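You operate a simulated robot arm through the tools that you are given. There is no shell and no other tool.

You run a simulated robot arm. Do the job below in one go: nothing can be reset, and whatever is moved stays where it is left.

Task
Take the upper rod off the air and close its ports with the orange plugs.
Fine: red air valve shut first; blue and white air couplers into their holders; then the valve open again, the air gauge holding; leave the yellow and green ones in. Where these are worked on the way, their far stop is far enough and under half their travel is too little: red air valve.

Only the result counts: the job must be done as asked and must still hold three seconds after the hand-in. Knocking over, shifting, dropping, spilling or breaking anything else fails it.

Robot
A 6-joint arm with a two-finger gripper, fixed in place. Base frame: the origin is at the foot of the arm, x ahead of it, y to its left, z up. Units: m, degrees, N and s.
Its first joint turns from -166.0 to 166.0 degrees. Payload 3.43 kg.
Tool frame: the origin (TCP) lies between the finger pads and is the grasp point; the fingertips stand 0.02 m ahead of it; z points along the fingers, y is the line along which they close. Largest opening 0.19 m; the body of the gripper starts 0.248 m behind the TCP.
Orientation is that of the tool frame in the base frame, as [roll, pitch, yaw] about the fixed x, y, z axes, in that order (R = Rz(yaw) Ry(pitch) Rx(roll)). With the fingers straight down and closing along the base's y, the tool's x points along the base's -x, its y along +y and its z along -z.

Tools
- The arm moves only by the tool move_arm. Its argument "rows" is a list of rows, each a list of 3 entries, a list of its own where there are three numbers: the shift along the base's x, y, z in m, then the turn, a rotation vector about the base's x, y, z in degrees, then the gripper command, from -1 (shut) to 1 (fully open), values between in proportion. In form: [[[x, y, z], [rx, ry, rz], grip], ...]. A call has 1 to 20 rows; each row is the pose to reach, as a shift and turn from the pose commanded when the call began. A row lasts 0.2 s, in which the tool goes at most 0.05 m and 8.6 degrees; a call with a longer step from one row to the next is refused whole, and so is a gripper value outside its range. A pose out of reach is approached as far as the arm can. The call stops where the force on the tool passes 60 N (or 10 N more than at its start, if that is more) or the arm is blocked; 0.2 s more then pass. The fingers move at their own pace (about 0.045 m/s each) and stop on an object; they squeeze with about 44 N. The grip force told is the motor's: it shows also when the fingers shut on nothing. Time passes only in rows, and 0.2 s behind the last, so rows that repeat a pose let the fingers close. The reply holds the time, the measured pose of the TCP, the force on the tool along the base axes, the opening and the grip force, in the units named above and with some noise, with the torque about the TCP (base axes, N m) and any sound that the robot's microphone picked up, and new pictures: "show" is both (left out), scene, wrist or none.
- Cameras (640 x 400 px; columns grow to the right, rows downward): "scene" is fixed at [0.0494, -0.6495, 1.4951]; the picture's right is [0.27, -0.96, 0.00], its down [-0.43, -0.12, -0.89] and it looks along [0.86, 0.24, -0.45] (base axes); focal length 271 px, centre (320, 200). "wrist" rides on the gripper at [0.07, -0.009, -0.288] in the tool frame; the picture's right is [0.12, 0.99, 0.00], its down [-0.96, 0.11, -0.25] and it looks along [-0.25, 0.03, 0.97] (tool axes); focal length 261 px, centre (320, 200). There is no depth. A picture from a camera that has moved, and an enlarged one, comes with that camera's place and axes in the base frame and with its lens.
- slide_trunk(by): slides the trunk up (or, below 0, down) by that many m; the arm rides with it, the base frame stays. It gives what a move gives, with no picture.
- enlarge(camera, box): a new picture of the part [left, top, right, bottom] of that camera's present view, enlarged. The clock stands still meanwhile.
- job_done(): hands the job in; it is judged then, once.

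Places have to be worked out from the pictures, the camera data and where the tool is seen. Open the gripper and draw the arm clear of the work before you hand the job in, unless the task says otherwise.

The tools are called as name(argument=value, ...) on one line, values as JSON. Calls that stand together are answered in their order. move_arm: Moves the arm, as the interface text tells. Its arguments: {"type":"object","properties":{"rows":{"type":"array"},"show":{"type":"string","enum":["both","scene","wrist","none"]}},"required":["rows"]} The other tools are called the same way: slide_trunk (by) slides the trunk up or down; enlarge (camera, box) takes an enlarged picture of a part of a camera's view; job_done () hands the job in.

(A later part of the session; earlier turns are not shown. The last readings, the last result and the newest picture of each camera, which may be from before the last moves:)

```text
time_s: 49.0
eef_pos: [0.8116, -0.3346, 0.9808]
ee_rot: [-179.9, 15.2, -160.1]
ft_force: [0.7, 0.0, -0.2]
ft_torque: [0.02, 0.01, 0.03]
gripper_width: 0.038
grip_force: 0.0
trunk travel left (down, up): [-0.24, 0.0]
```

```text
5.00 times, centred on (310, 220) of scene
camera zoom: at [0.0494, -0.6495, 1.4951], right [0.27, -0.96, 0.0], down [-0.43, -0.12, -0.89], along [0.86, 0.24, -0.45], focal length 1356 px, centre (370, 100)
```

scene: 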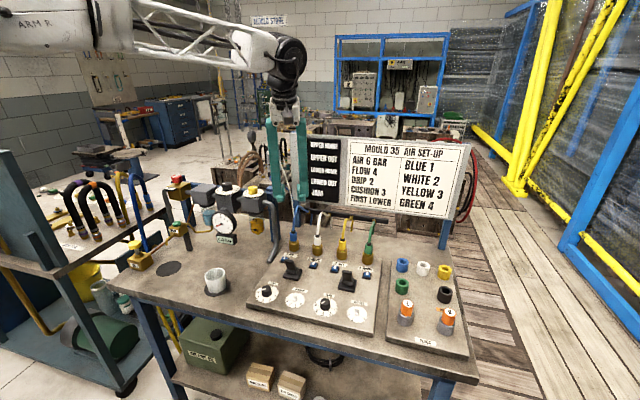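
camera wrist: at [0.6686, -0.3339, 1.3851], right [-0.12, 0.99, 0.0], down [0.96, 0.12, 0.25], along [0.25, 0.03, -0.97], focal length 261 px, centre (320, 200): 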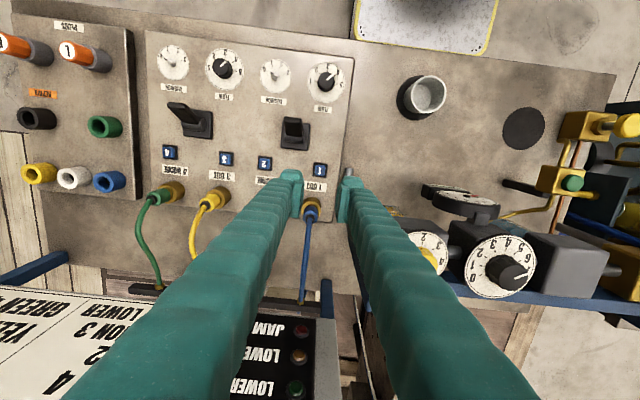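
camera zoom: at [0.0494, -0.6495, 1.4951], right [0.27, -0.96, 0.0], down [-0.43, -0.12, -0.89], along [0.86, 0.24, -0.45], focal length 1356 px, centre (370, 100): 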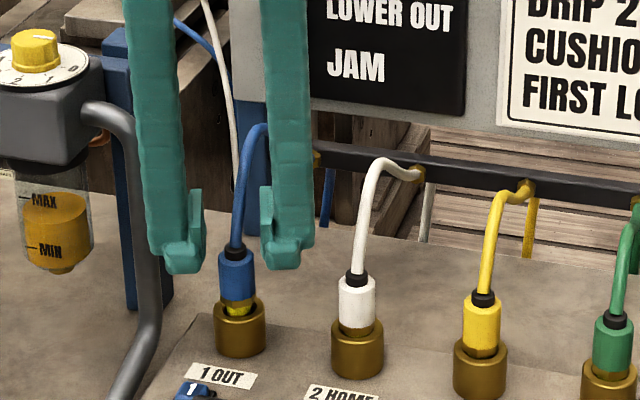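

Aligned again with no contact. Lowering to grip the popped coupler, closing, then lifting slowly.

move_arm(rows=[[[0, 0, -0.012], [0, 0, 0], -0.6], [[0, 0, -0.024], [0, 0, 0], -0.6], [[0, 0, -0.033], [0, 0, 0], -0.6], [[0, 0, -0.033], [0, 0, 0], -1], [[0, 0, -0.033], [0, 0, 0], -1], [[0, 0, -0.033], [0, 0, 0], -1], [[0, 0, -0.033], [0, 0, 0], -1], [[0, 0, -0.028], [0, 0, 0], -1], [[0, 0, -0.022], [0, 0, 0], -1], [[0, 0, -0.015], [0, 0, 0], -1]], show="none")

enlarge(camera="scene", box=[260, 180, 360, 260])

enlarge(camera="wrist", box=[260, 130, 380, 230])

```text
time_s: 51.2
eef_pos: [0.8114, -0.3336, 0.9667]
ee_rot: [-179.8, 15.3, -160.0]
ft_force: [-0.3, 0.5, 0.4]
ft_torque: [0.0, 0.0, 0.0]
gripper_width: 0.0238
grip_force: 44.0
trunk travel left (down, up): [-0.24, 0.0]
```

```text
5.00 times, centred on (310, 220) of scene
camera zoom: at [0.0494, -0.6495, 1.4951], right [0.27, -0.96, 0.0], down [-0.43, -0.12, -0.89], along [0.86, 0.24, -0.45], focal length 1356 px, centre (370, 100)
```

zoom: 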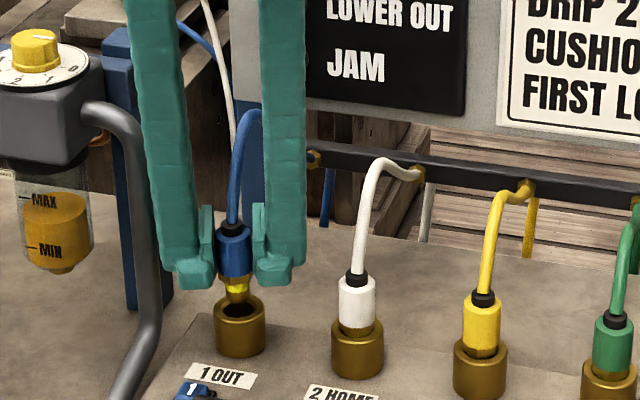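

```text
4.00 times, centred on (320, 180) of wrist
camera zoom: at [0.6796, -0.3901, 1.2261], right [-0.45, 0.89, -0.03], down [0.77, 0.4, 0.49], along [0.45, 0.19, -0.87], focal length 1043 px, centre (320, 280)
```

zoom: 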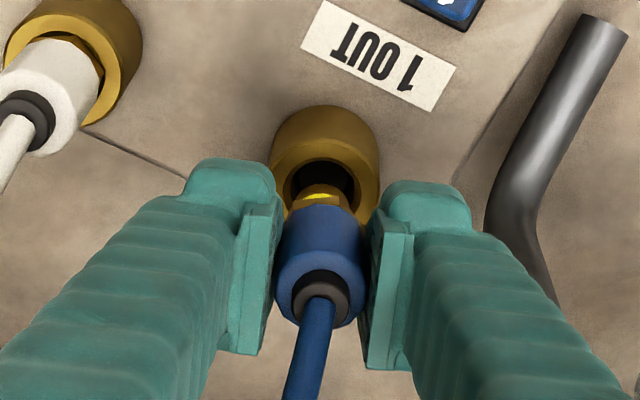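

The blue coupler is free of the port. Lifting higher and carrying it around the other couplers toward its blue holder, turning the hand to point outward along the way.

move_arm(rows=[[[0, 0, 0.03], [0, 0, 0], -1], [[-0.015, 0, 0.07], [0, 0, 0], -1], [[-0.04, -0.01, 0.11], [0, 0, 0], -1], [[-0.07, -0.03, 0.14], [0, 0, 0], -1], [[-0.08, -0.07, 0.14], [0, 0, -7], -1], [[-0.08, -0.11, 0.14], [0, 0, -14], -1], [[-0.08, -0.15, 0.14], [0, 0, -21], -1], [[-0.08, -0.19, 0.14], [0, 0, -28], -1], [[-0.08, -0.23, 0.14], [0, 0, -35], -1], [[-0.08, -0.27, 0.14], [0, 0, -42], -1], [[-0.07, -0.31, 0.14], [0, 0, -49], -1], [[-0.06, -0.35, 0.14], [0, 0, -56], -1], [[-0.04, -0.38, 0.13], [0, 0, -62], -1]])

```text
time_s: 54.0
eef_pos: [0.7684, -0.7161, 1.0946]
ee_rot: [-180.0, 15.3, 137.7]
ft_force: [0.2, 0.8, 0.9]
ft_torque: [-0.04, -0.08, 0.01]
gripper_width: 0.0236
grip_force: 43.5
trunk travel left (down, up): [-0.24, 0.0]
camera wrist: at [0.6567, -0.6254, 1.354], right [0.58, 0.81, -0.03], down [0.72, -0.49, 0.49], along [0.38, -0.31, -0.87], focal length 261 px, centre (320, 200)
```

scene: 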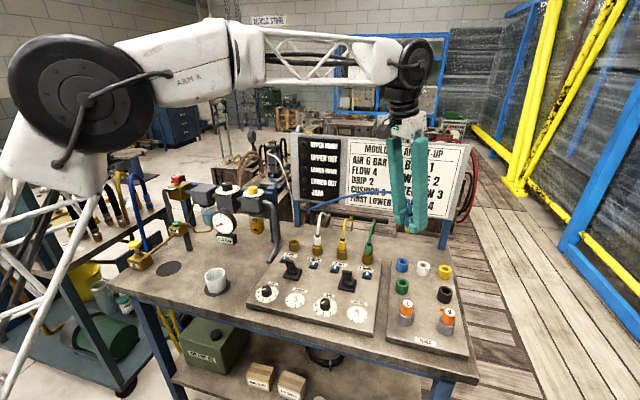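
wrist: 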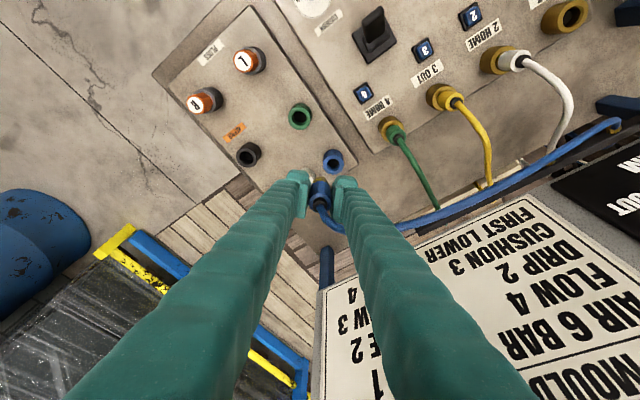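

The hose pays out freely. Now measuring the blue holder and the coupler's stem from this pose.

enlarge(camera="wrist", box=[270, 130, 390, 230])

enlarge(camera="scene", box=[370, 190, 470, 300])

```text
4.00 times, centred on (330, 180) of wrist
camera zoom: at [0.6567, -0.6254, 1.354], right [0.58, 0.81, -0.03], down [0.72, -0.49, 0.49], along [0.38, -0.31, -0.87], focal length 1043 px, centre (280, 280)
```

zoom: 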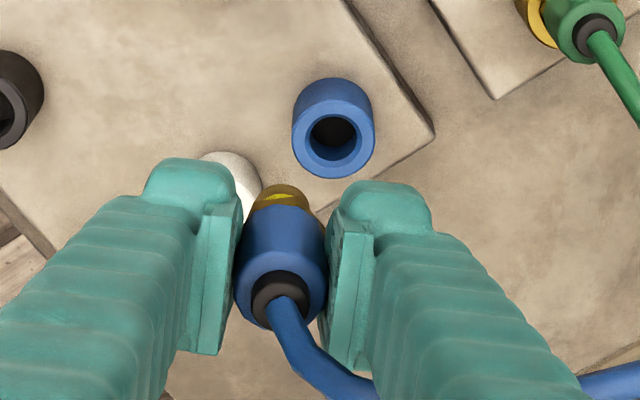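

```text
3.64 times, centred on (420, 245) of scene
camera zoom: at [0.0494, -0.6495, 1.4951], right [0.27, -0.96, 0.0], down [-0.43, -0.12, -0.89], along [0.86, 0.24, -0.45], focal length 986 px, centre (-44, 36)
```

zoom: 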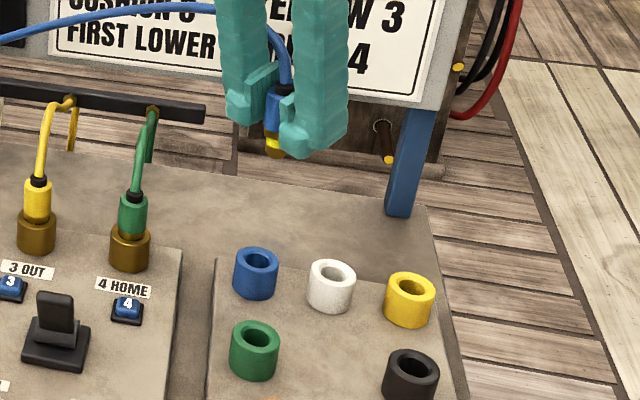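

Holder rim centre reads about (0.805, -0.7205), z 0.911, and the coupler's stem bottom is about 49 mm below the TCP. I'll position it over the holder with the stem just above the rim.

move_arm(rows=[[[0.02, -0.002, -0.02], [0, 0, 0], -1], [[0.0366, -0.0044, -0.05], [0, 0, 0], -1], [[0.0366, -0.0044, -0.085], [0, 0, 0], -1], [[0.0366, -0.0044, -0.108], [0, 0, 0], -1], [[0.0366, -0.0044, -0.108], [0, 0, 0], -1]], show="none")

enlarge(camera="wrist", box=[270, 130, 370, 210])

enlarge(camera="scene", box=[370, 225, 450, 285])

```text
time_s: 55.2
eef_pos: [0.8043, -0.7194, 0.9875]
ee_rot: [-179.8, 15.3, 137.9]
ft_force: [0.3, 0.9, -0.5]
ft_torque: [0.01, -0.01, 0.0]
gripper_width: 0.0236
grip_force: 44.5
trunk travel left (down, up): [-0.24, 0.0]
```

```text
5.00 times, centred on (320, 170) of wrist
camera zoom: at [0.6928, -0.6289, 1.2465], right [0.58, 0.81, -0.03], down [0.72, -0.49, 0.49], along [0.38, -0.31, -0.87], focal length 1303 px, centre (320, 350)
```

zoom: 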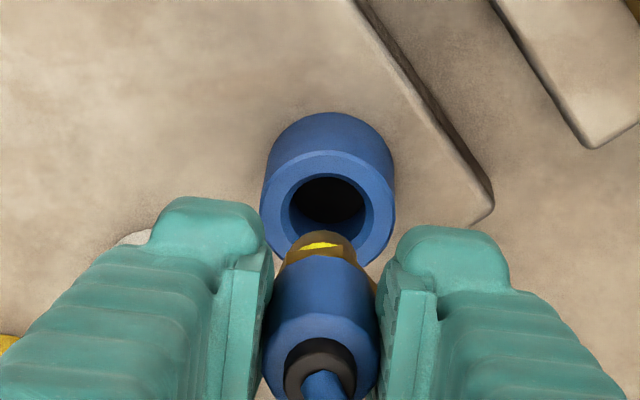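

```text
6.67 times, centred on (410, 255) of scene
camera zoom: at [0.0494, -0.6495, 1.4951], right [0.27, -0.96, 0.0], down [-0.43, -0.12, -0.89], along [0.86, 0.24, -0.45], focal length 1808 px, centre (-280, -167)
```

zoom: 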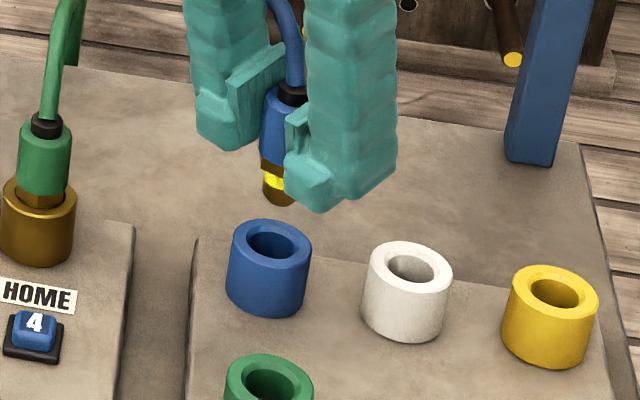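

Both views show the stem lined up with the blue holder's hole within about a millimetre. Lowering it in slowly, watching the force.

move_arm(rows=[[[0.001, -0.001, -0.01], [0, 0, 0], -1], [[0.001, -0.001, -0.018], [0, 0, 0], -1], [[0.001, -0.001, -0.025], [0, 0, 0], -1], [[0.001, -0.001, -0.031], [0, 0, 0], -1], [[0.001, -0.001, -0.036], [0, 0, 0], -1]], show="none")

enlarge(camera="wrist", box=[270, 130, 370, 210])

enlarge(camera="scene", box=[370, 225, 450, 285])

```text
time_s: 56.4
eef_pos: [0.8062, -0.7198, 0.9563]
ee_rot: [-179.8, 15.4, 137.9]
ft_force: [-10.0, -3.2, 26.2]
ft_torque: [-0.18, 0.23, -0.03]
gripper_width: 0.0237
grip_force: 43.9
trunk travel left (down, up): [-0.24, 0.0]
```

```text
5.00 times, centred on (320, 170) of wrist
camera zoom: at [0.6949, -0.6281, 1.2146], right [0.58, 0.81, -0.04], down [0.72, -0.49, 0.49], along [0.38, -0.31, -0.87], focal length 1303 px, centre (320, 350)
```

zoom: 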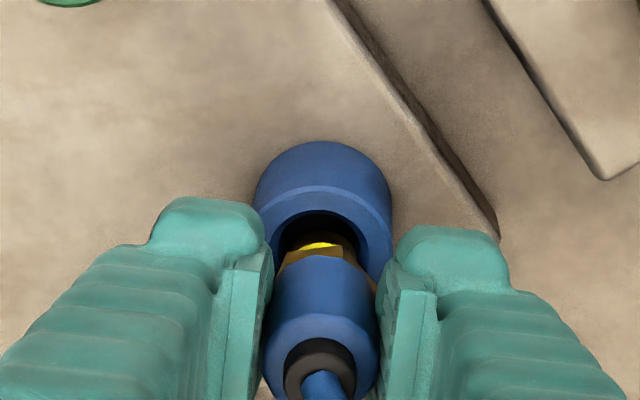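

```text
6.67 times, centred on (410, 255) of scene
camera zoom: at [0.0494, -0.6495, 1.4951], right [0.27, -0.96, 0.0], down [-0.43, -0.12, -0.89], along [0.86, 0.24, -0.45], focal length 1808 px, centre (-280, -167)
```

zoom: 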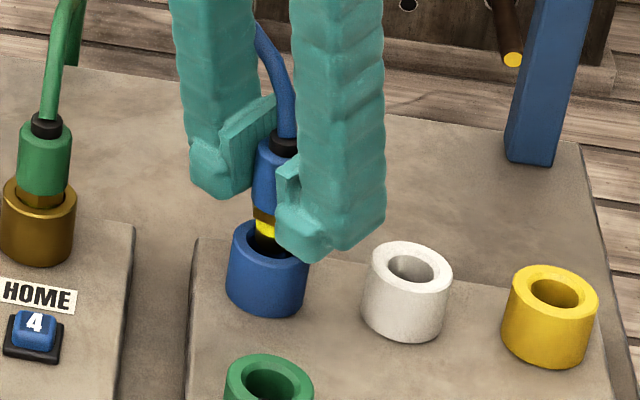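

There's 26 N of resistance with a sideways component, so the stem is riding on the holder's chamfer. Backing up to re-check the alignment.

move_arm(rows=[[[0, 0, 0.008], [0, 0, 0], -1], [[0, 0, 0.016], [0, 0, 0], -1], [[0, 0, 0.016], [0, 0, 0], -1]], show="none")

enlarge(camera="wrist", box=[290, 150, 350, 200])

enlarge(camera="scene", box=[390, 235, 430, 275])

```text
time_s: 57.2
eef_pos: [0.8074, -0.7185, 0.9669]
ee_rot: [-179.9, 15.1, 137.8]
ft_force: [0.5, -1.2, -1.0]
ft_torque: [0.0, -0.02, -0.01]
gripper_width: 0.0238
grip_force: 44.1
trunk travel left (down, up): [-0.24, 0.0]
```

```text
8.00 times, centred on (320, 175) of wrist
camera zoom: at [0.6968, -0.6283, 1.2267], right [0.58, 0.81, -0.03], down [0.72, -0.49, 0.49], along [0.38, -0.31, -0.87], focal length 2085 px, centre (320, 400)
```

zoom: 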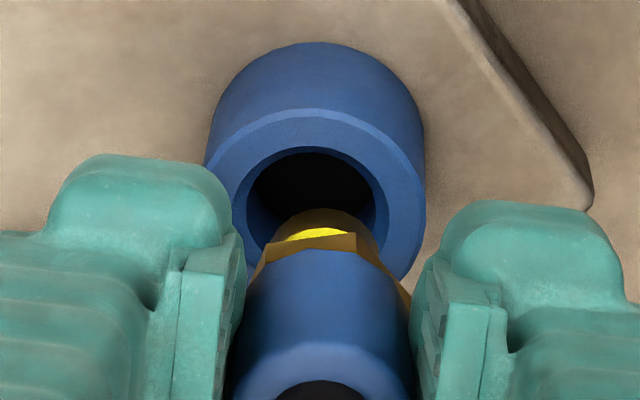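

```text
10.00 times, centred on (410, 255) of scene
camera zoom: at [0.0494, -0.6495, 1.4951], right [0.27, -0.96, 0.0], down [-0.43, -0.12, -0.89], along [0.86, 0.24, -0.45], focal length 2713 px, centre (-580, -350)
```

zoom: 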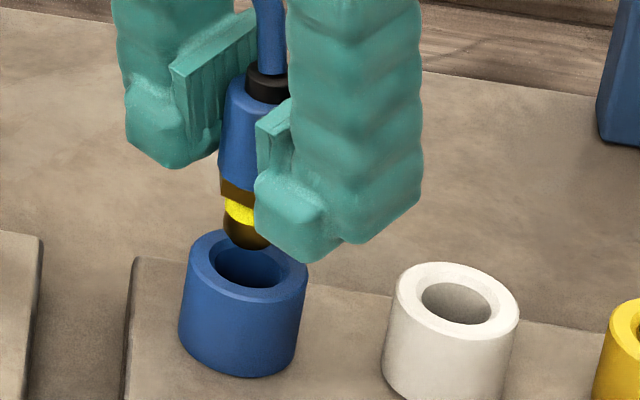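

The stem needs to go about 1.5 mm toward the white-holder side. Correcting and lowering again in finer steps.

move_arm(rows=[[[-0.0005, -0.0017, 0], [0, 0, 0], -1], [[-0.0005, -0.0017, -0.006], [0, 0, 0], -1], [[-0.0005, -0.0017, -0.01], [0, 0, 0], -1], [[-0.0005, -0.0017, -0.014], [0, 0, 0], -1], [[-0.0005, -0.0017, -0.017], [0, 0, 0], -1]], show="none")

enlarge(camera="wrist", box=[290, 150, 350, 200])

enlarge(camera="scene", box=[390, 235, 430, 275])

```text
time_s: 58.4
eef_pos: [0.8069, -0.7199, 0.9556]
ee_rot: [-179.8, 15.5, 137.9]
ft_force: [-16.8, 2.2, 35.1]
ft_torque: [0.07, 0.39, -0.01]
gripper_width: 0.0238
grip_force: 44.5
trunk travel left (down, up): [-0.24, 0.0]
```

```text
8.00 times, centred on (320, 175) of wrist
camera zoom: at [0.6949, -0.6288, 1.2144], right [0.58, 0.81, -0.04], down [0.72, -0.49, 0.49], along [0.39, -0.31, -0.87], focal length 2085 px, centre (320, 400)
```

zoom: 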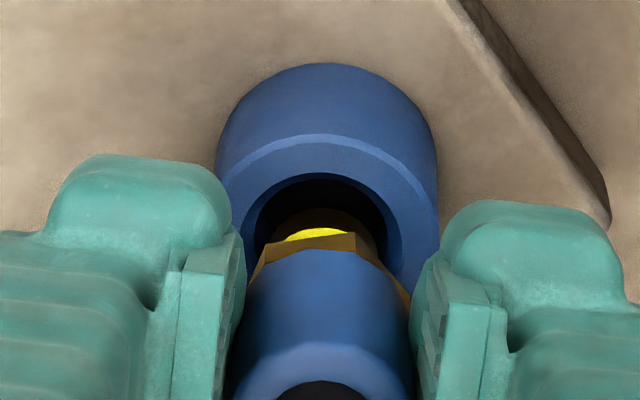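

```text
10.00 times, centred on (410, 255) of scene
camera zoom: at [0.0494, -0.6495, 1.4951], right [0.27, -0.96, 0.0], down [-0.43, -0.12, -0.89], along [0.86, 0.24, -0.45], focal length 2713 px, centre (-580, -350)
```

zoom: 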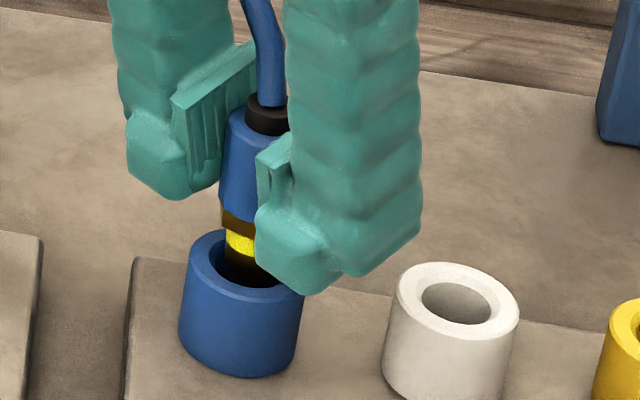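

Force and views agree that the stem sits about 2.5 mm too far outward (toward +x). I'll lift a little, shift it back and lower again.

move_arm(rows=[[[0, 0, 0.006], [0, 0, 0], -1], [[-0.0026, 0.001, 0.01], [0, 0, 0], -1], [[-0.0026, 0.001, 0.006], [0, 0, 0], -1], [[-0.0026, 0.001, 0.002], [0, 0, 0], -1], [[-0.0026, 0.001, -0.002], [0, 0, 0], -1]], show="none")

enlarge(camera="wrist", box=[290, 150, 350, 200])

enlarge(camera="scene", box=[390, 235, 430, 275])

```text
time_s: 59.6
eef_pos: [0.8064, -0.72, 0.9485]
ee_rot: [-179.9, 15.2, 138.0]
ft_force: [-0.2, 0.8, 0.5]
ft_torque: [0.02, 0.02, 0.0]
gripper_width: 0.0234
grip_force: 43.8
trunk travel left (down, up): [-0.24, 0.0]
```

```text
8.00 times, centred on (320, 175) of wrist
camera zoom: at [0.6944, -0.6293, 1.2074], right [0.58, 0.81, -0.03], down [0.72, -0.49, 0.49], along [0.38, -0.31, -0.87], focal length 2085 px, centre (320, 400)
```

zoom: 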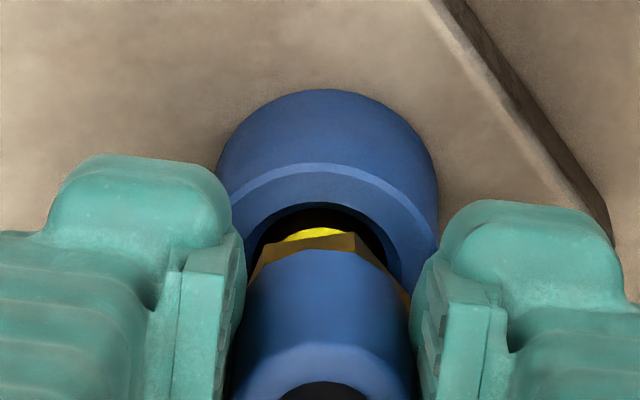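

```text
10.00 times, centred on (410, 255) of scene
camera zoom: at [0.0494, -0.6495, 1.4951], right [0.27, -0.96, 0.0], down [-0.43, -0.12, -0.89], along [0.86, 0.24, -0.45], focal length 2713 px, centre (-580, -350)
```

zoom: 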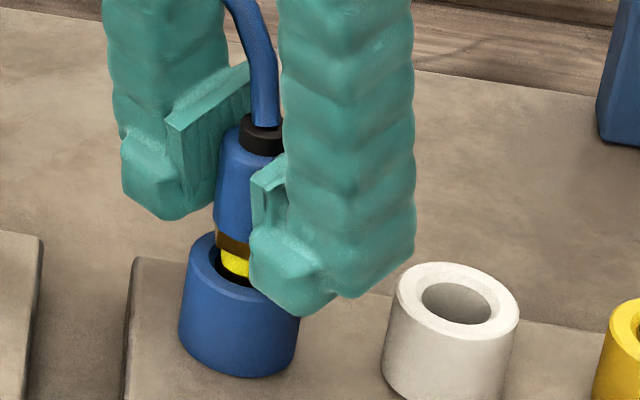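

It went in with no force this time. Continuing downward gently until it seats.

move_arm(rows=[[[0, 0, -0.003], [0, 0, 0], -1], [[0, 0, -0.006], [0, 0, 0], -1], [[0, 0, -0.009], [0, 0, 0], -1]], show="none")

enlarge(camera="wrist", box=[290, 150, 350, 200])

enlarge(camera="scene", box=[390, 235, 430, 275])

```text
time_s: 60.4
eef_pos: [0.8059, -0.7204, 0.9392]
ee_rot: [-179.8, 15.1, 138.0]
ft_force: [0.4, -0.2, 2.9]
ft_torque: [-0.02, 0.02, -0.01]
gripper_width: 0.0236
grip_force: 43.8
trunk travel left (down, up): [-0.24, 0.0]
```

```text
8.00 times, centred on (320, 175) of wrist
camera zoom: at [0.6942, -0.6295, 1.1991], right [0.58, 0.81, -0.03], down [0.72, -0.49, 0.49], along [0.38, -0.31, -0.87], focal length 2085 px, centre (320, 400)
```

zoom: 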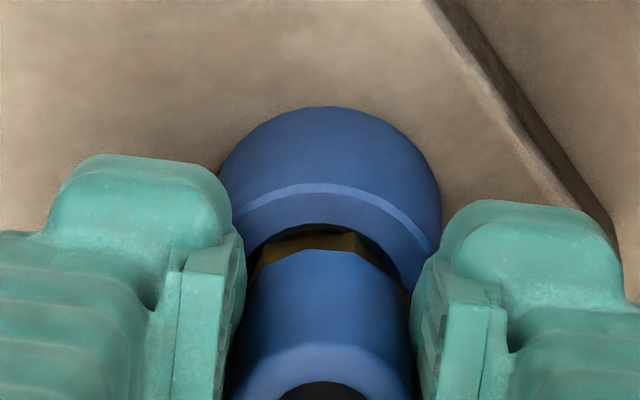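

```text
10.00 times, centred on (410, 255) of scene
camera zoom: at [0.0494, -0.6495, 1.4951], right [0.27, -0.96, 0.0], down [-0.43, -0.12, -0.89], along [0.86, 0.24, -0.45], focal length 2713 px, centre (-580, -350)
```

zoom: 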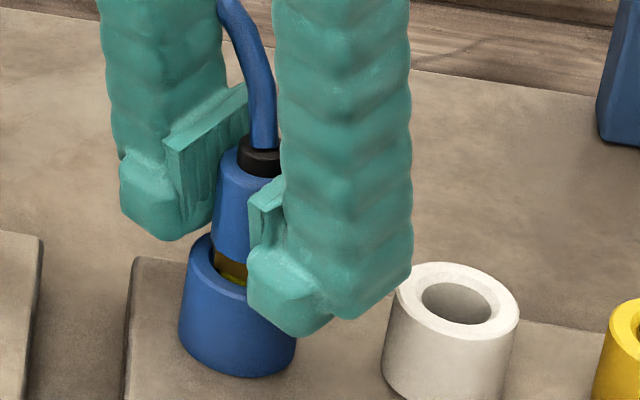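

Nearly seated with only 3 N; the fingertips are close to the rim, so I'll release here and see how it sits.

move_arm(rows=[[[0, 0, -0.001], [0, 0, 0], -1], [[0, 0, -0.001], [0, 0, 0], -0.6], [[0, 0, -0.001], [0, 0, 0], -0.6], [[0, 0, -0.001], [0, 0, 0], -0.6], [[0, 0, 0.02], [0, 0, 0], -0.6], [[0, 0, 0.05], [0, 0, 0], -0.6], [[-0.02, 0.015, 0.09], [0, 0, 0], -0.6], [[-0.04, 0.03, 0.13], [0, 0, 0], -0.6]], show="none")

enlarge(camera="wrist", box=[260, 100, 400, 220])

enlarge(camera="scene", box=[360, 205, 460, 285])

```text
time_s: 62.2
eef_pos: [0.7652, -0.6896, 1.0676]
ee_rot: [-179.9, 15.1, 138.0]
ft_force: [1.6, 0.2, -0.3]
ft_torque: [0.06, 0.09, -0.02]
gripper_width: 0.0381
grip_force: 0.1
trunk travel left (down, up): [-0.24, 0.0]
```

```text
3.33 times, centred on (330, 160) of wrist
camera zoom: at [0.6541, -0.6002, 1.3281], right [0.58, 0.81, -0.03], down [0.72, -0.49, 0.49], along [0.38, -0.31, -0.87], focal length 869 px, centre (287, 333)
```

zoom: 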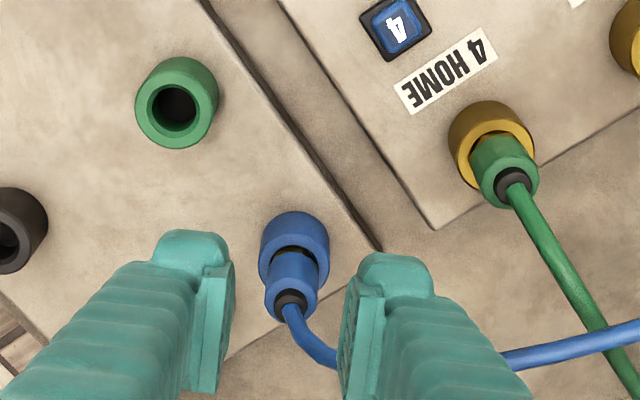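

```text
5.00 times, centred on (410, 245) of scene
camera zoom: at [0.0494, -0.6495, 1.4951], right [0.27, -0.96, 0.0], down [-0.43, -0.12, -0.89], along [0.86, 0.24, -0.45], focal length 1356 px, centre (-130, -25)
```

zoom: 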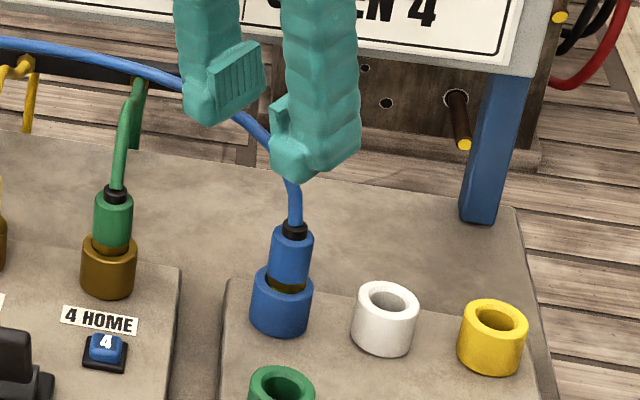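

The blue coupler sits upright in its holder at the same height as it had in the port, so it's seated. Next, button 2: straightening the hand and moving over it.

move_arm(rows=[[[-0.02, 0.02, 0.02], [3.4, 3.75, 0], -0.8], [[-0.035, 0.04, 0.03], [6.8, 7.5, 0], -1], [[-0.035, 0.06, 0.03], [10.1, 11.2, 0], -1], [[-0.035, 0.06, 0.03], [10.1, 11.2, 0], -1]], show="none")

move_arm(rows=[[[0, 0.035, 0], [0, 0, 8], -1], [[0, 0.07, 0], [0, 0, 16], -1], [[0, 0.105, 0], [0, 0, 24], -1], [[0, 0.14, 0], [0, 0, 32], -1], [[0, 0.175, 0], [0, 0, 40], -1], [[0, 0.2, 0], [0, 0, 42], -1], [[0.005, 0.2, -0.04], [0, 0, 42], -1], [[0.005, 0.2, -0.07], [0, 0, 42], -1]], show="wrist")

```text
time_s: 63.2
eef_pos: [0.729, -0.6291, 1.0993]
ee_rot: [-179.8, 0.0, 138.0]
ft_force: [0.9, 0.1, -0.5]
ft_torque: [0.04, 0.08, -0.02]
gripper_width: 0.0
grip_force: 34.4
trunk travel left (down, up): [-0.24, 0.0]
```

```text
time_s: 65.0
eef_pos: [0.7354, -0.4296, 1.0289]
ee_rot: [-179.8, 0.1, -179.9]
ft_force: [-0.3, 0.5, 0.5]
ft_torque: [-0.03, -0.03, 0.03]
gripper_width: 0.0002
grip_force: 34.2
trunk travel left (down, up): [-0.24, 0.0]
camera wrist: at [0.6634, -0.4376, 1.3172], right [-0.12, 0.99, 0.0], down [0.96, 0.12, 0.25], along [0.25, 0.03, -0.97], focal length 261 px, centre (320, 200)
```

wrist: 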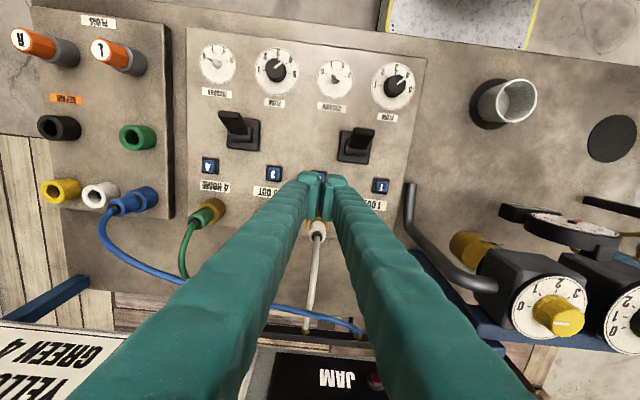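

Button positions check out (button 2 at about (0.738, -0.430)), and the fingers are over it. Pressing down in small steps until it clicks.

move_arm(rows=[[[0.002, -0.0005, -0.04], [0, 0, 0], -1], [[0.002, -0.0005, -0.075], [0, 0, 0], -1], [[0.002, -0.0005, -0.098], [0, 0, 0], -1], [[0.002, -0.0005, -0.108], [0, 0, 0], -1], [[0.002, -0.0005, -0.114], [0, 0, 0], -1], [[0.002, -0.0005, -0.118], [0, 0, 0], -1], [[0.002, -0.0005, -0.121], [0, 0, 0], -1]], show="none")

enlarge(camera="scene", box=[270, 200, 370, 280])

```text
time_s: 66.6
eef_pos: [0.7369, -0.4315, 0.9086]
ee_rot: [-179.8, 0.2, -179.9]
ft_force: [4.2, 0.1, 12.1]
ft_torque: [-0.17, -0.03, 0.05]
gripper_width: 0.0003
grip_force: 34.1
trunk travel left (down, up): [-0.24, 0.0]
heard: click
```

```text
5.00 times, centred on (320, 240) of scene
camera zoom: at [0.0494, -0.6495, 1.4951], right [0.27, -0.96, 0.0], down [-0.43, -0.12, -0.89], along [0.86, 0.24, -0.45], focal length 1356 px, centre (320, 0)
```

zoom: 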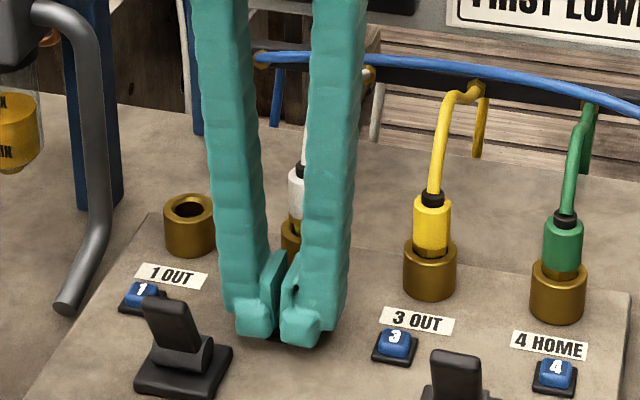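

Another click, and white has popped (yellow band showing). Rising and setting up the tilted grasp over the white coupler.

move_arm(rows=[[[0, 0, 0.01], [0, 0, 0], -1], [[0, 0, 0.04], [0, 0, 0], -1], [[0, 0, 0.08], [0, 0, 0], -0.8], [[0, 0, 0.125], [0, 0, 0], -0.6], [[0, 0, 0.17], [0, 0, 0], -0.6], [[0.03, 0.002, 0.2], [0, 0, -7], -0.6], [[0.055, 0.004, 0.2], [0, 0, -14], -0.6], [[0.07, 0.005, 0.2], [0, 0, -20], -0.6], [[0.07, 0.005, 0.2], [0, 0, -20], -0.6]], show="none")

move_arm(rows=[[[0, 0, 0], [-1.71, -4.7, 0], -0.6], [[0, 0, 0], [-3.42, -9.4, 0], -0.6], [[0, 0, 0], [-5.13, -14.1, 0], -0.6], [[0, 0, 0], [-5.13, -14.1, 0], -0.6]], show="none")

enlarge(camera="wrist", box=[260, 130, 380, 230])

enlarge(camera="scene", box=[270, 180, 370, 260])

```text
time_s: 68.6
eef_pos: [0.8077, -0.426, 1.1109]
ee_rot: [-179.9, 0.1, 159.9]
ft_force: [-0.4, 0.3, -0.8]
ft_torque: [-0.02, 0.03, 0.0]
gripper_width: 0.0379
grip_force: 0.1
trunk travel left (down, up): [-0.24, 0.0]
```

```text
time_s: 69.6
eef_pos: [0.806, -0.4255, 1.1096]
ee_rot: [-179.8, 15.2, 160.1]
ft_force: [0.0, -0.2, 0.4]
ft_torque: [-0.02, -0.04, 0.02]
gripper_width: 0.0379
grip_force: 0.1
trunk travel left (down, up): [-0.24, 0.0]
```

```text
4.00 times, centred on (320, 180) of wrist
camera zoom: at [0.669, -0.3838, 1.3689], right [0.23, 0.97, -0.03], down [0.85, -0.19, 0.49], along [0.47, -0.14, -0.87], focal length 1043 px, centre (320, 280)
```

zoom: 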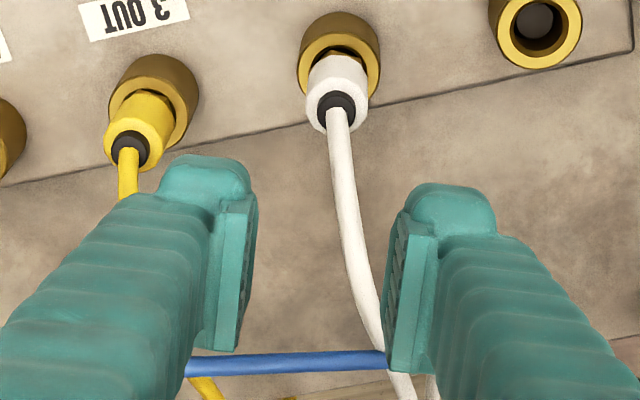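

```text
5.00 times, centred on (320, 220) of scene
camera zoom: at [0.0494, -0.6495, 1.4951], right [0.27, -0.96, 0.0], down [-0.43, -0.12, -0.89], along [0.86, 0.24, -0.45], focal length 1356 px, centre (320, 100)
```

zoom: 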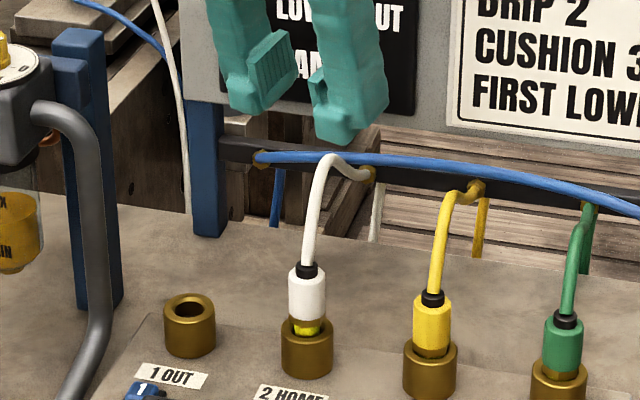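

White coupler axis at about (0.811, -0.424). Descending around it in two stages.

move_arm(rows=[[[0.004, 0.001, -0.04], [0, 0, 0], -0.6], [[0.004, 0.001, -0.08], [0, 0, 0], -0.6], [[0.004, 0.001, -0.115], [0, 0, 0], -0.6], [[0.004, 0.001, -0.13], [0, 0, 0], -0.6]], show="none")

enlarge(camera="wrist", box=[260, 130, 380, 230])

enlarge(camera="scene", box=[270, 180, 370, 260])

```text
time_s: 70.6
eef_pos: [0.8112, -0.4232, 0.9772]
ee_rot: [-179.8, 15.1, 160.0]
ft_force: [-0.6, 0.5, -0.7]
ft_torque: [-0.02, 0.0, 0.0]
gripper_width: 0.0378
grip_force: 0.0
trunk travel left (down, up): [-0.24, 0.0]
```

```text
4.00 times, centred on (320, 180) of wrist
camera zoom: at [0.6736, -0.3815, 1.2369], right [0.23, 0.97, -0.03], down [0.85, -0.19, 0.49], along [0.47, -0.14, -0.87], focal length 1043 px, centre (320, 280)
```

zoom: 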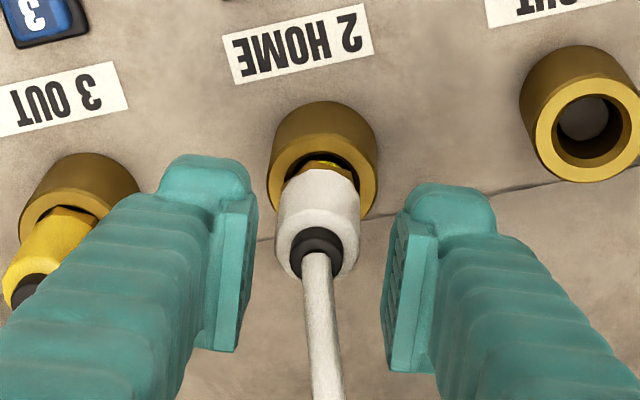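

```text
5.00 times, centred on (320, 220) of scene
camera zoom: at [0.0494, -0.6495, 1.4951], right [0.27, -0.96, 0.0], down [-0.43, -0.12, -0.89], along [0.86, 0.24, -0.45], focal length 1356 px, centre (320, 100)
```

zoom: 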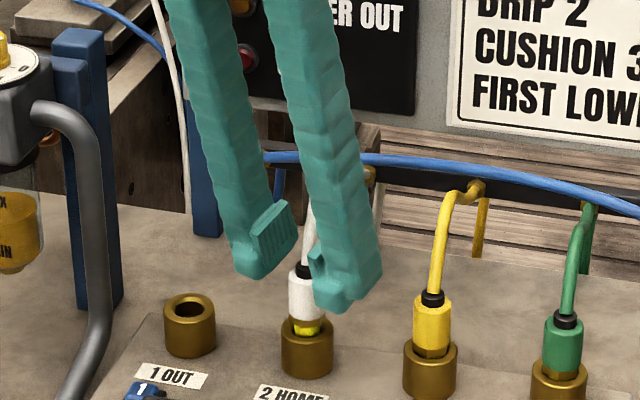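

Well centred. Lowering onto the body, gripping and lifting slowly.

move_arm(rows=[[[0, -0.0005, -0.012], [0, 0, 0], -0.6], [[0, -0.0005, -0.022], [0, 0, 0], -0.6], [[0, -0.0005, -0.029], [0, 0, 0], -0.6], [[0, -0.0005, -0.029], [0, 0, 0], -1], [[0, -0.0005, -0.029], [0, 0, 0], -1], [[0, -0.0005, -0.029], [0, 0, 0], -1], [[0, -0.0005, -0.029], [0, 0, 0], -1], [[0, -0.0005, -0.024], [0, 0, 0], -1], [[0, -0.0005, -0.016], [0, 0, 0], -1], [[0, -0.0005, -0.006], [0, 0, 0], -1], [[0, -0.0005, 0.01], [0, 0, 0], -1]], show="none")

enlarge(camera="scene", box=[270, 180, 370, 260])

enlarge(camera="wrist", box=[260, 130, 380, 230])

```text
time_s: 73.0
eef_pos: [0.8125, -0.4247, 0.9874]
ee_rot: [-179.9, 15.1, 160.1]
ft_force: [-0.8, 1.1, -1.2]
ft_torque: [0.0, 0.03, 0.02]
gripper_width: 0.0232
grip_force: 44.1
trunk travel left (down, up): [-0.24, 0.0]
```

```text
5.00 times, centred on (320, 220) of scene
camera zoom: at [0.0494, -0.6495, 1.4951], right [0.27, -0.96, 0.0], down [-0.43, -0.12, -0.89], along [0.86, 0.24, -0.45], focal length 1356 px, centre (320, 100)
```

zoom: 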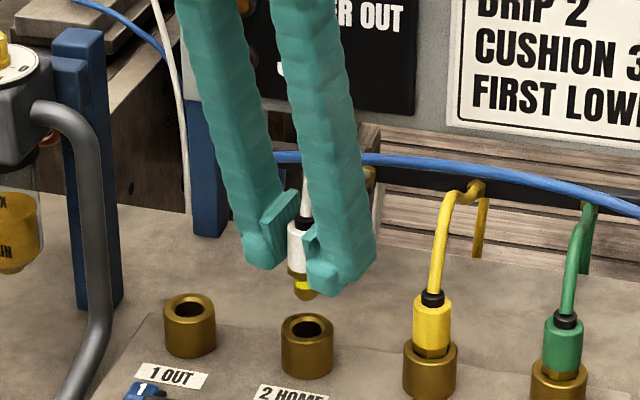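

```text
4.00 times, centred on (320, 180) of wrist
camera zoom: at [0.6754, -0.3832, 1.2476], right [0.23, 0.97, -0.03], down [0.85, -0.19, 0.49], along [0.47, -0.14, -0.87], focal length 1043 px, centre (320, 280)
```

zoom: 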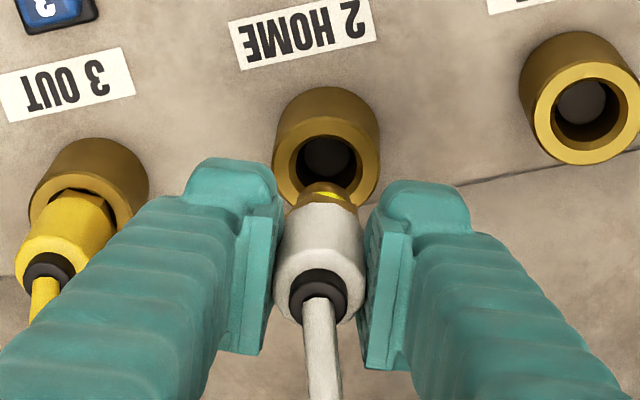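

White is free. Carrying it high and on the near side, past the other couplers, toward the white holder.

move_arm(rows=[[[-0.01, 0, 0.04], [0, 0, 0], -1], [[-0.04, -0.01, 0.08], [0, 0, 0], -1], [[-0.07, -0.03, 0.115], [0, 0, 0], -1], [[-0.08, -0.07, 0.13], [0, 0, -4], -1], [[-0.08, -0.115, 0.13], [0, 0, -8], -1], [[-0.08, -0.16, 0.13], [0, 0, -12], -1], [[-0.08, -0.205, 0.13], [0, 0, -16], -1], [[-0.08, -0.25, 0.13], [0, 0, -20], -1], [[-0.075, -0.295, 0.12], [0, 0, -22], -1], [[-0.06, -0.33, 0.11], [0, 0, -22], -1], [[-0.04, -0.345, 0.1], [0, 0, -22], -1], [[-0.025, -0.352, 0.09], [0, 0, -22], -1], [[-0.025, -0.352, 0.09], [0, 0, -22], -1]], show="scene")

enlarge(camera="wrist", box=[260, 110, 380, 210])

enlarge(camera="scene", box=[370, 205, 470, 285])

```text
refused: row 2 steps farther than a row can; nothing moved
```

```text
4.00 times, centred on (320, 160) of wrist
camera zoom: at [0.6754, -0.3832, 1.2476], right [0.23, 0.97, -0.03], down [0.85, -0.19, 0.49], along [0.47, -0.14, -0.87], focal length 1043 px, centre (320, 360)
```

zoom: 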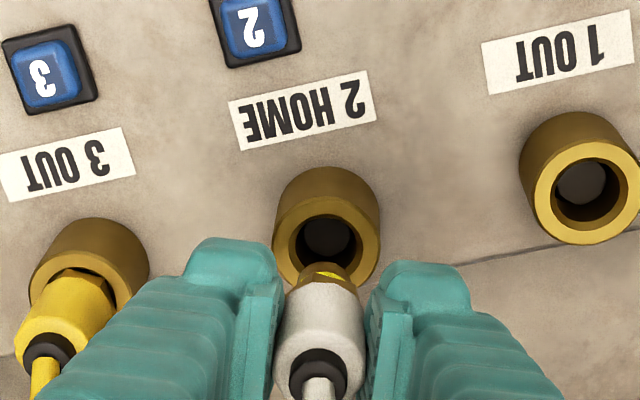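

```text
5.00 times, centred on (420, 245) of scene
camera zoom: at [0.0494, -0.6495, 1.4951], right [0.27, -0.96, 0.0], down [-0.43, -0.12, -0.89], along [0.86, 0.24, -0.45], focal length 1356 px, centre (-180, -25)
```

zoom: 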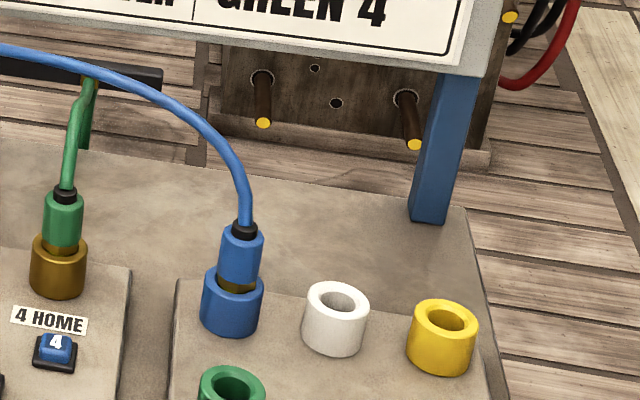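

The call was refused for too long a step; nothing moved. Re-issuing with shorter steps.

move_arm(rows=[[[-0.005, 0, 0.035], [0, 0, 0], -1], [[-0.025, 0, 0.07], [0, 0, 0], -1], [[-0.05, -0.015, 0.1], [0, 0, 0], -1], [[-0.075, -0.035, 0.125], [0, 0, 0], -1], [[-0.08, -0.075, 0.13], [0, 0, -4], -1], [[-0.08, -0.12, 0.13], [0, 0, -8], -1], [[-0.08, -0.165, 0.13], [0, 0, -12], -1], [[-0.08, -0.21, 0.13], [0, 0, -16], -1], [[-0.08, -0.255, 0.13], [0, 0, -20], -1], [[-0.075, -0.295, 0.12], [0, 0, -22], -1], [[-0.06, -0.325, 0.11], [0, 0, -22], -1], [[-0.04, -0.345, 0.1], [0, 0, -22], -1], [[-0.025, -0.352, 0.09], [0, 0, -22], -1], [[-0.025, -0.352, 0.09], [0, 0, -22], -1]], show="scene")

enlarge(camera="wrist", box=[260, 110, 380, 210])

enlarge(camera="scene", box=[370, 205, 470, 285])

```text
time_s: 76.0
eef_pos: [0.7854, -0.7789, 1.0755]
ee_rot: [-179.9, 15.1, 138.1]
ft_force: [-0.2, -0.2, 0.0]
ft_torque: [0.0, 0.0, -0.04]
gripper_width: 0.0237
grip_force: 44.1
trunk travel left (down, up): [-0.24, 0.0]
```

scene: 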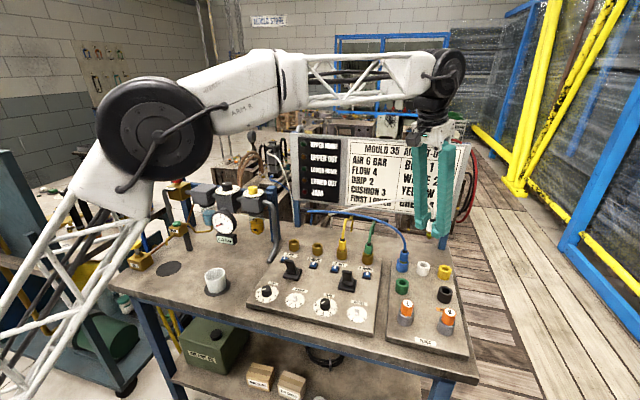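

```text
4.00 times, centred on (320, 160) of wrist
camera zoom: at [0.6741, -0.6897, 1.3373], right [0.58, 0.81, -0.03], down [0.72, -0.49, 0.49], along [0.38, -0.31, -0.87], focal length 1043 px, centre (320, 360)
```

zoom: 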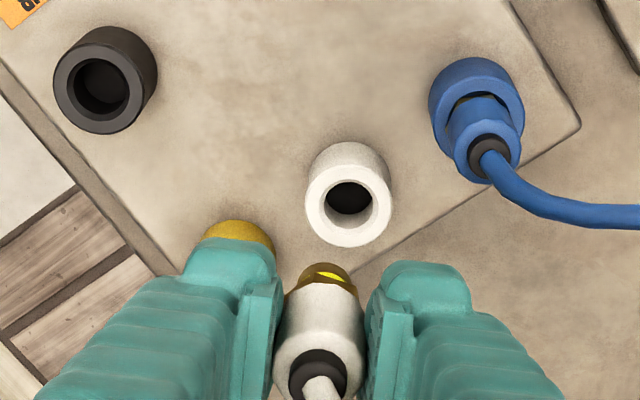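

```text
5.00 times, centred on (420, 245) of scene
camera zoom: at [0.0494, -0.6495, 1.4951], right [0.27, -0.96, 0.0], down [-0.43, -0.12, -0.89], along [0.86, 0.24, -0.45], focal length 1356 px, centre (-180, -25)
```

zoom: 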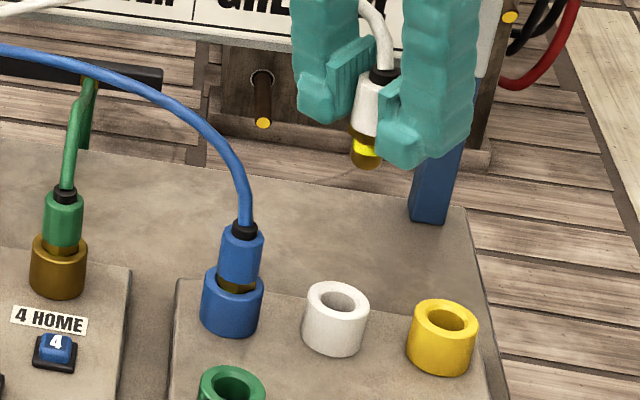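

White holder centre reads about (0.807, -0.785). I'll move over it with the stem above the rim, allowing for the small outward lean seen with the blue one.

move_arm(rows=[[[0.01, -0.004, -0.02], [0, 0, 0], -1], [[0.0186, -0.0071, -0.05], [0, 0, 0], -1], [[0.0186, -0.0071, -0.075], [0, 0, 0], -1], [[0.0186, -0.0071, -0.09], [0, 0, 0], -1], [[0.0186, -0.0071, -0.09], [0, 0, 0], -1]], show="none")

enlarge(camera="wrist", box=[290, 140, 350, 190])

enlarge(camera="scene", box=[405, 240, 445, 280])

```text
time_s: 77.2
eef_pos: [0.8022, -0.7839, 0.9878]
ee_rot: [-179.9, 15.1, 138.0]
ft_force: [0.4, 0.7, -0.2]
ft_torque: [0.0, 0.0, 0.0]
gripper_width: 0.0238
grip_force: 44.3
trunk travel left (down, up): [-0.24, 0.0]
```

```text
8.00 times, centred on (320, 165) of wrist
camera zoom: at [0.6913, -0.6938, 1.2472], right [0.58, 0.81, -0.03], down [0.72, -0.49, 0.49], along [0.38, -0.31, -0.87], focal length 2085 px, centre (320, 480)
```

zoom: 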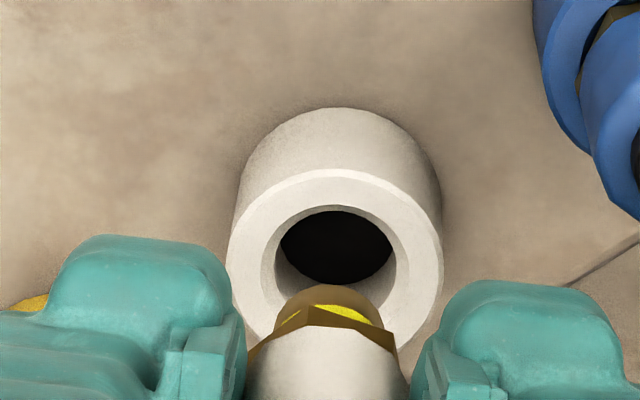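

```text
10.00 times, centred on (425, 260) of scene
camera zoom: at [0.0494, -0.6495, 1.4951], right [0.27, -0.96, 0.0], down [-0.43, -0.12, -0.89], along [0.86, 0.24, -0.45], focal length 2713 px, centre (-730, -400)
```

zoom: 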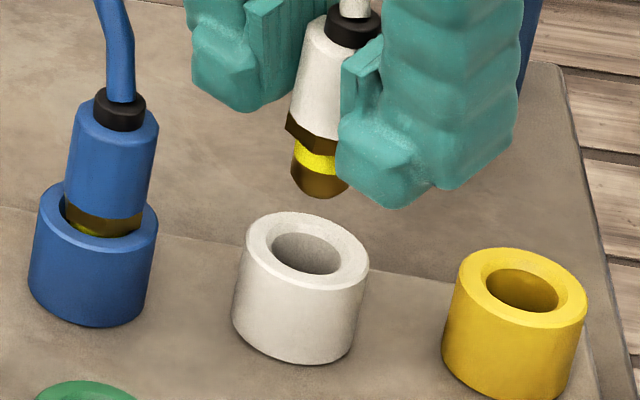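

White is nearly aligned; both views ask for about 1.5 mm more outward. Adjusting and lowering slowly while watching lateral force.

move_arm(rows=[[[0.001, -0.0012, -0.008], [0, 0, 0], -1], [[0.001, -0.0012, -0.016], [0, 0, 0], -1], [[0.001, -0.0012, -0.022], [0, 0, 0], -1], [[0.001, -0.0012, -0.027], [0, 0, 0], -1], [[0.001, -0.0012, -0.031], [0, 0, 0], -1]], show="none")

enlarge(camera="wrist", box=[290, 145, 350, 195])

enlarge(camera="scene", box=[405, 240, 445, 280])

```text
time_s: 78.4
eef_pos: [0.8048, -0.7842, 0.9578]
ee_rot: [-179.9, 15.1, 138.0]
ft_force: [0.2, -0.1, -0.7]
ft_torque: [-0.02, 0.0, 0.02]
gripper_width: 0.0236
grip_force: 44.3
trunk travel left (down, up): [-0.24, 0.0]
```

```text
8.00 times, centred on (320, 170) of wrist
camera zoom: at [0.6931, -0.6943, 1.2174], right [0.58, 0.81, -0.03], down [0.72, -0.49, 0.49], along [0.38, -0.31, -0.87], focal length 2085 px, centre (320, 440)
```

zoom: 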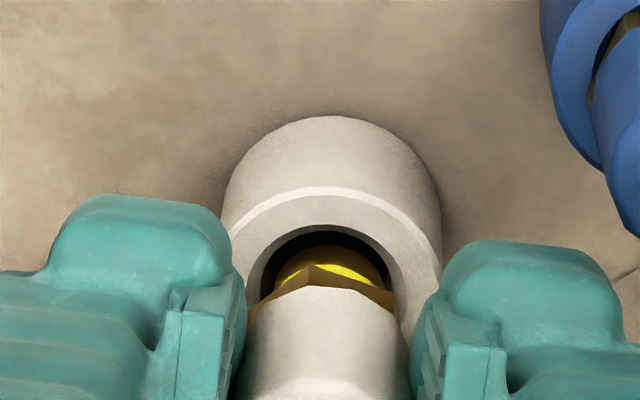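

```text
10.00 times, centred on (425, 260) of scene
camera zoom: at [0.0494, -0.6495, 1.4951], right [0.27, -0.96, 0.0], down [-0.43, -0.12, -0.89], along [0.86, 0.24, -0.45], focal length 2713 px, centre (-730, -400)
```

zoom: 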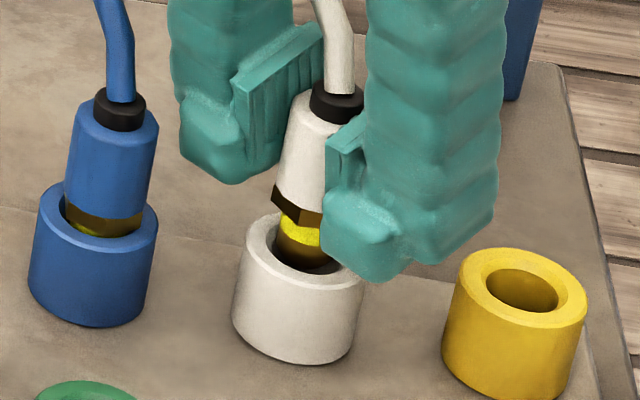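

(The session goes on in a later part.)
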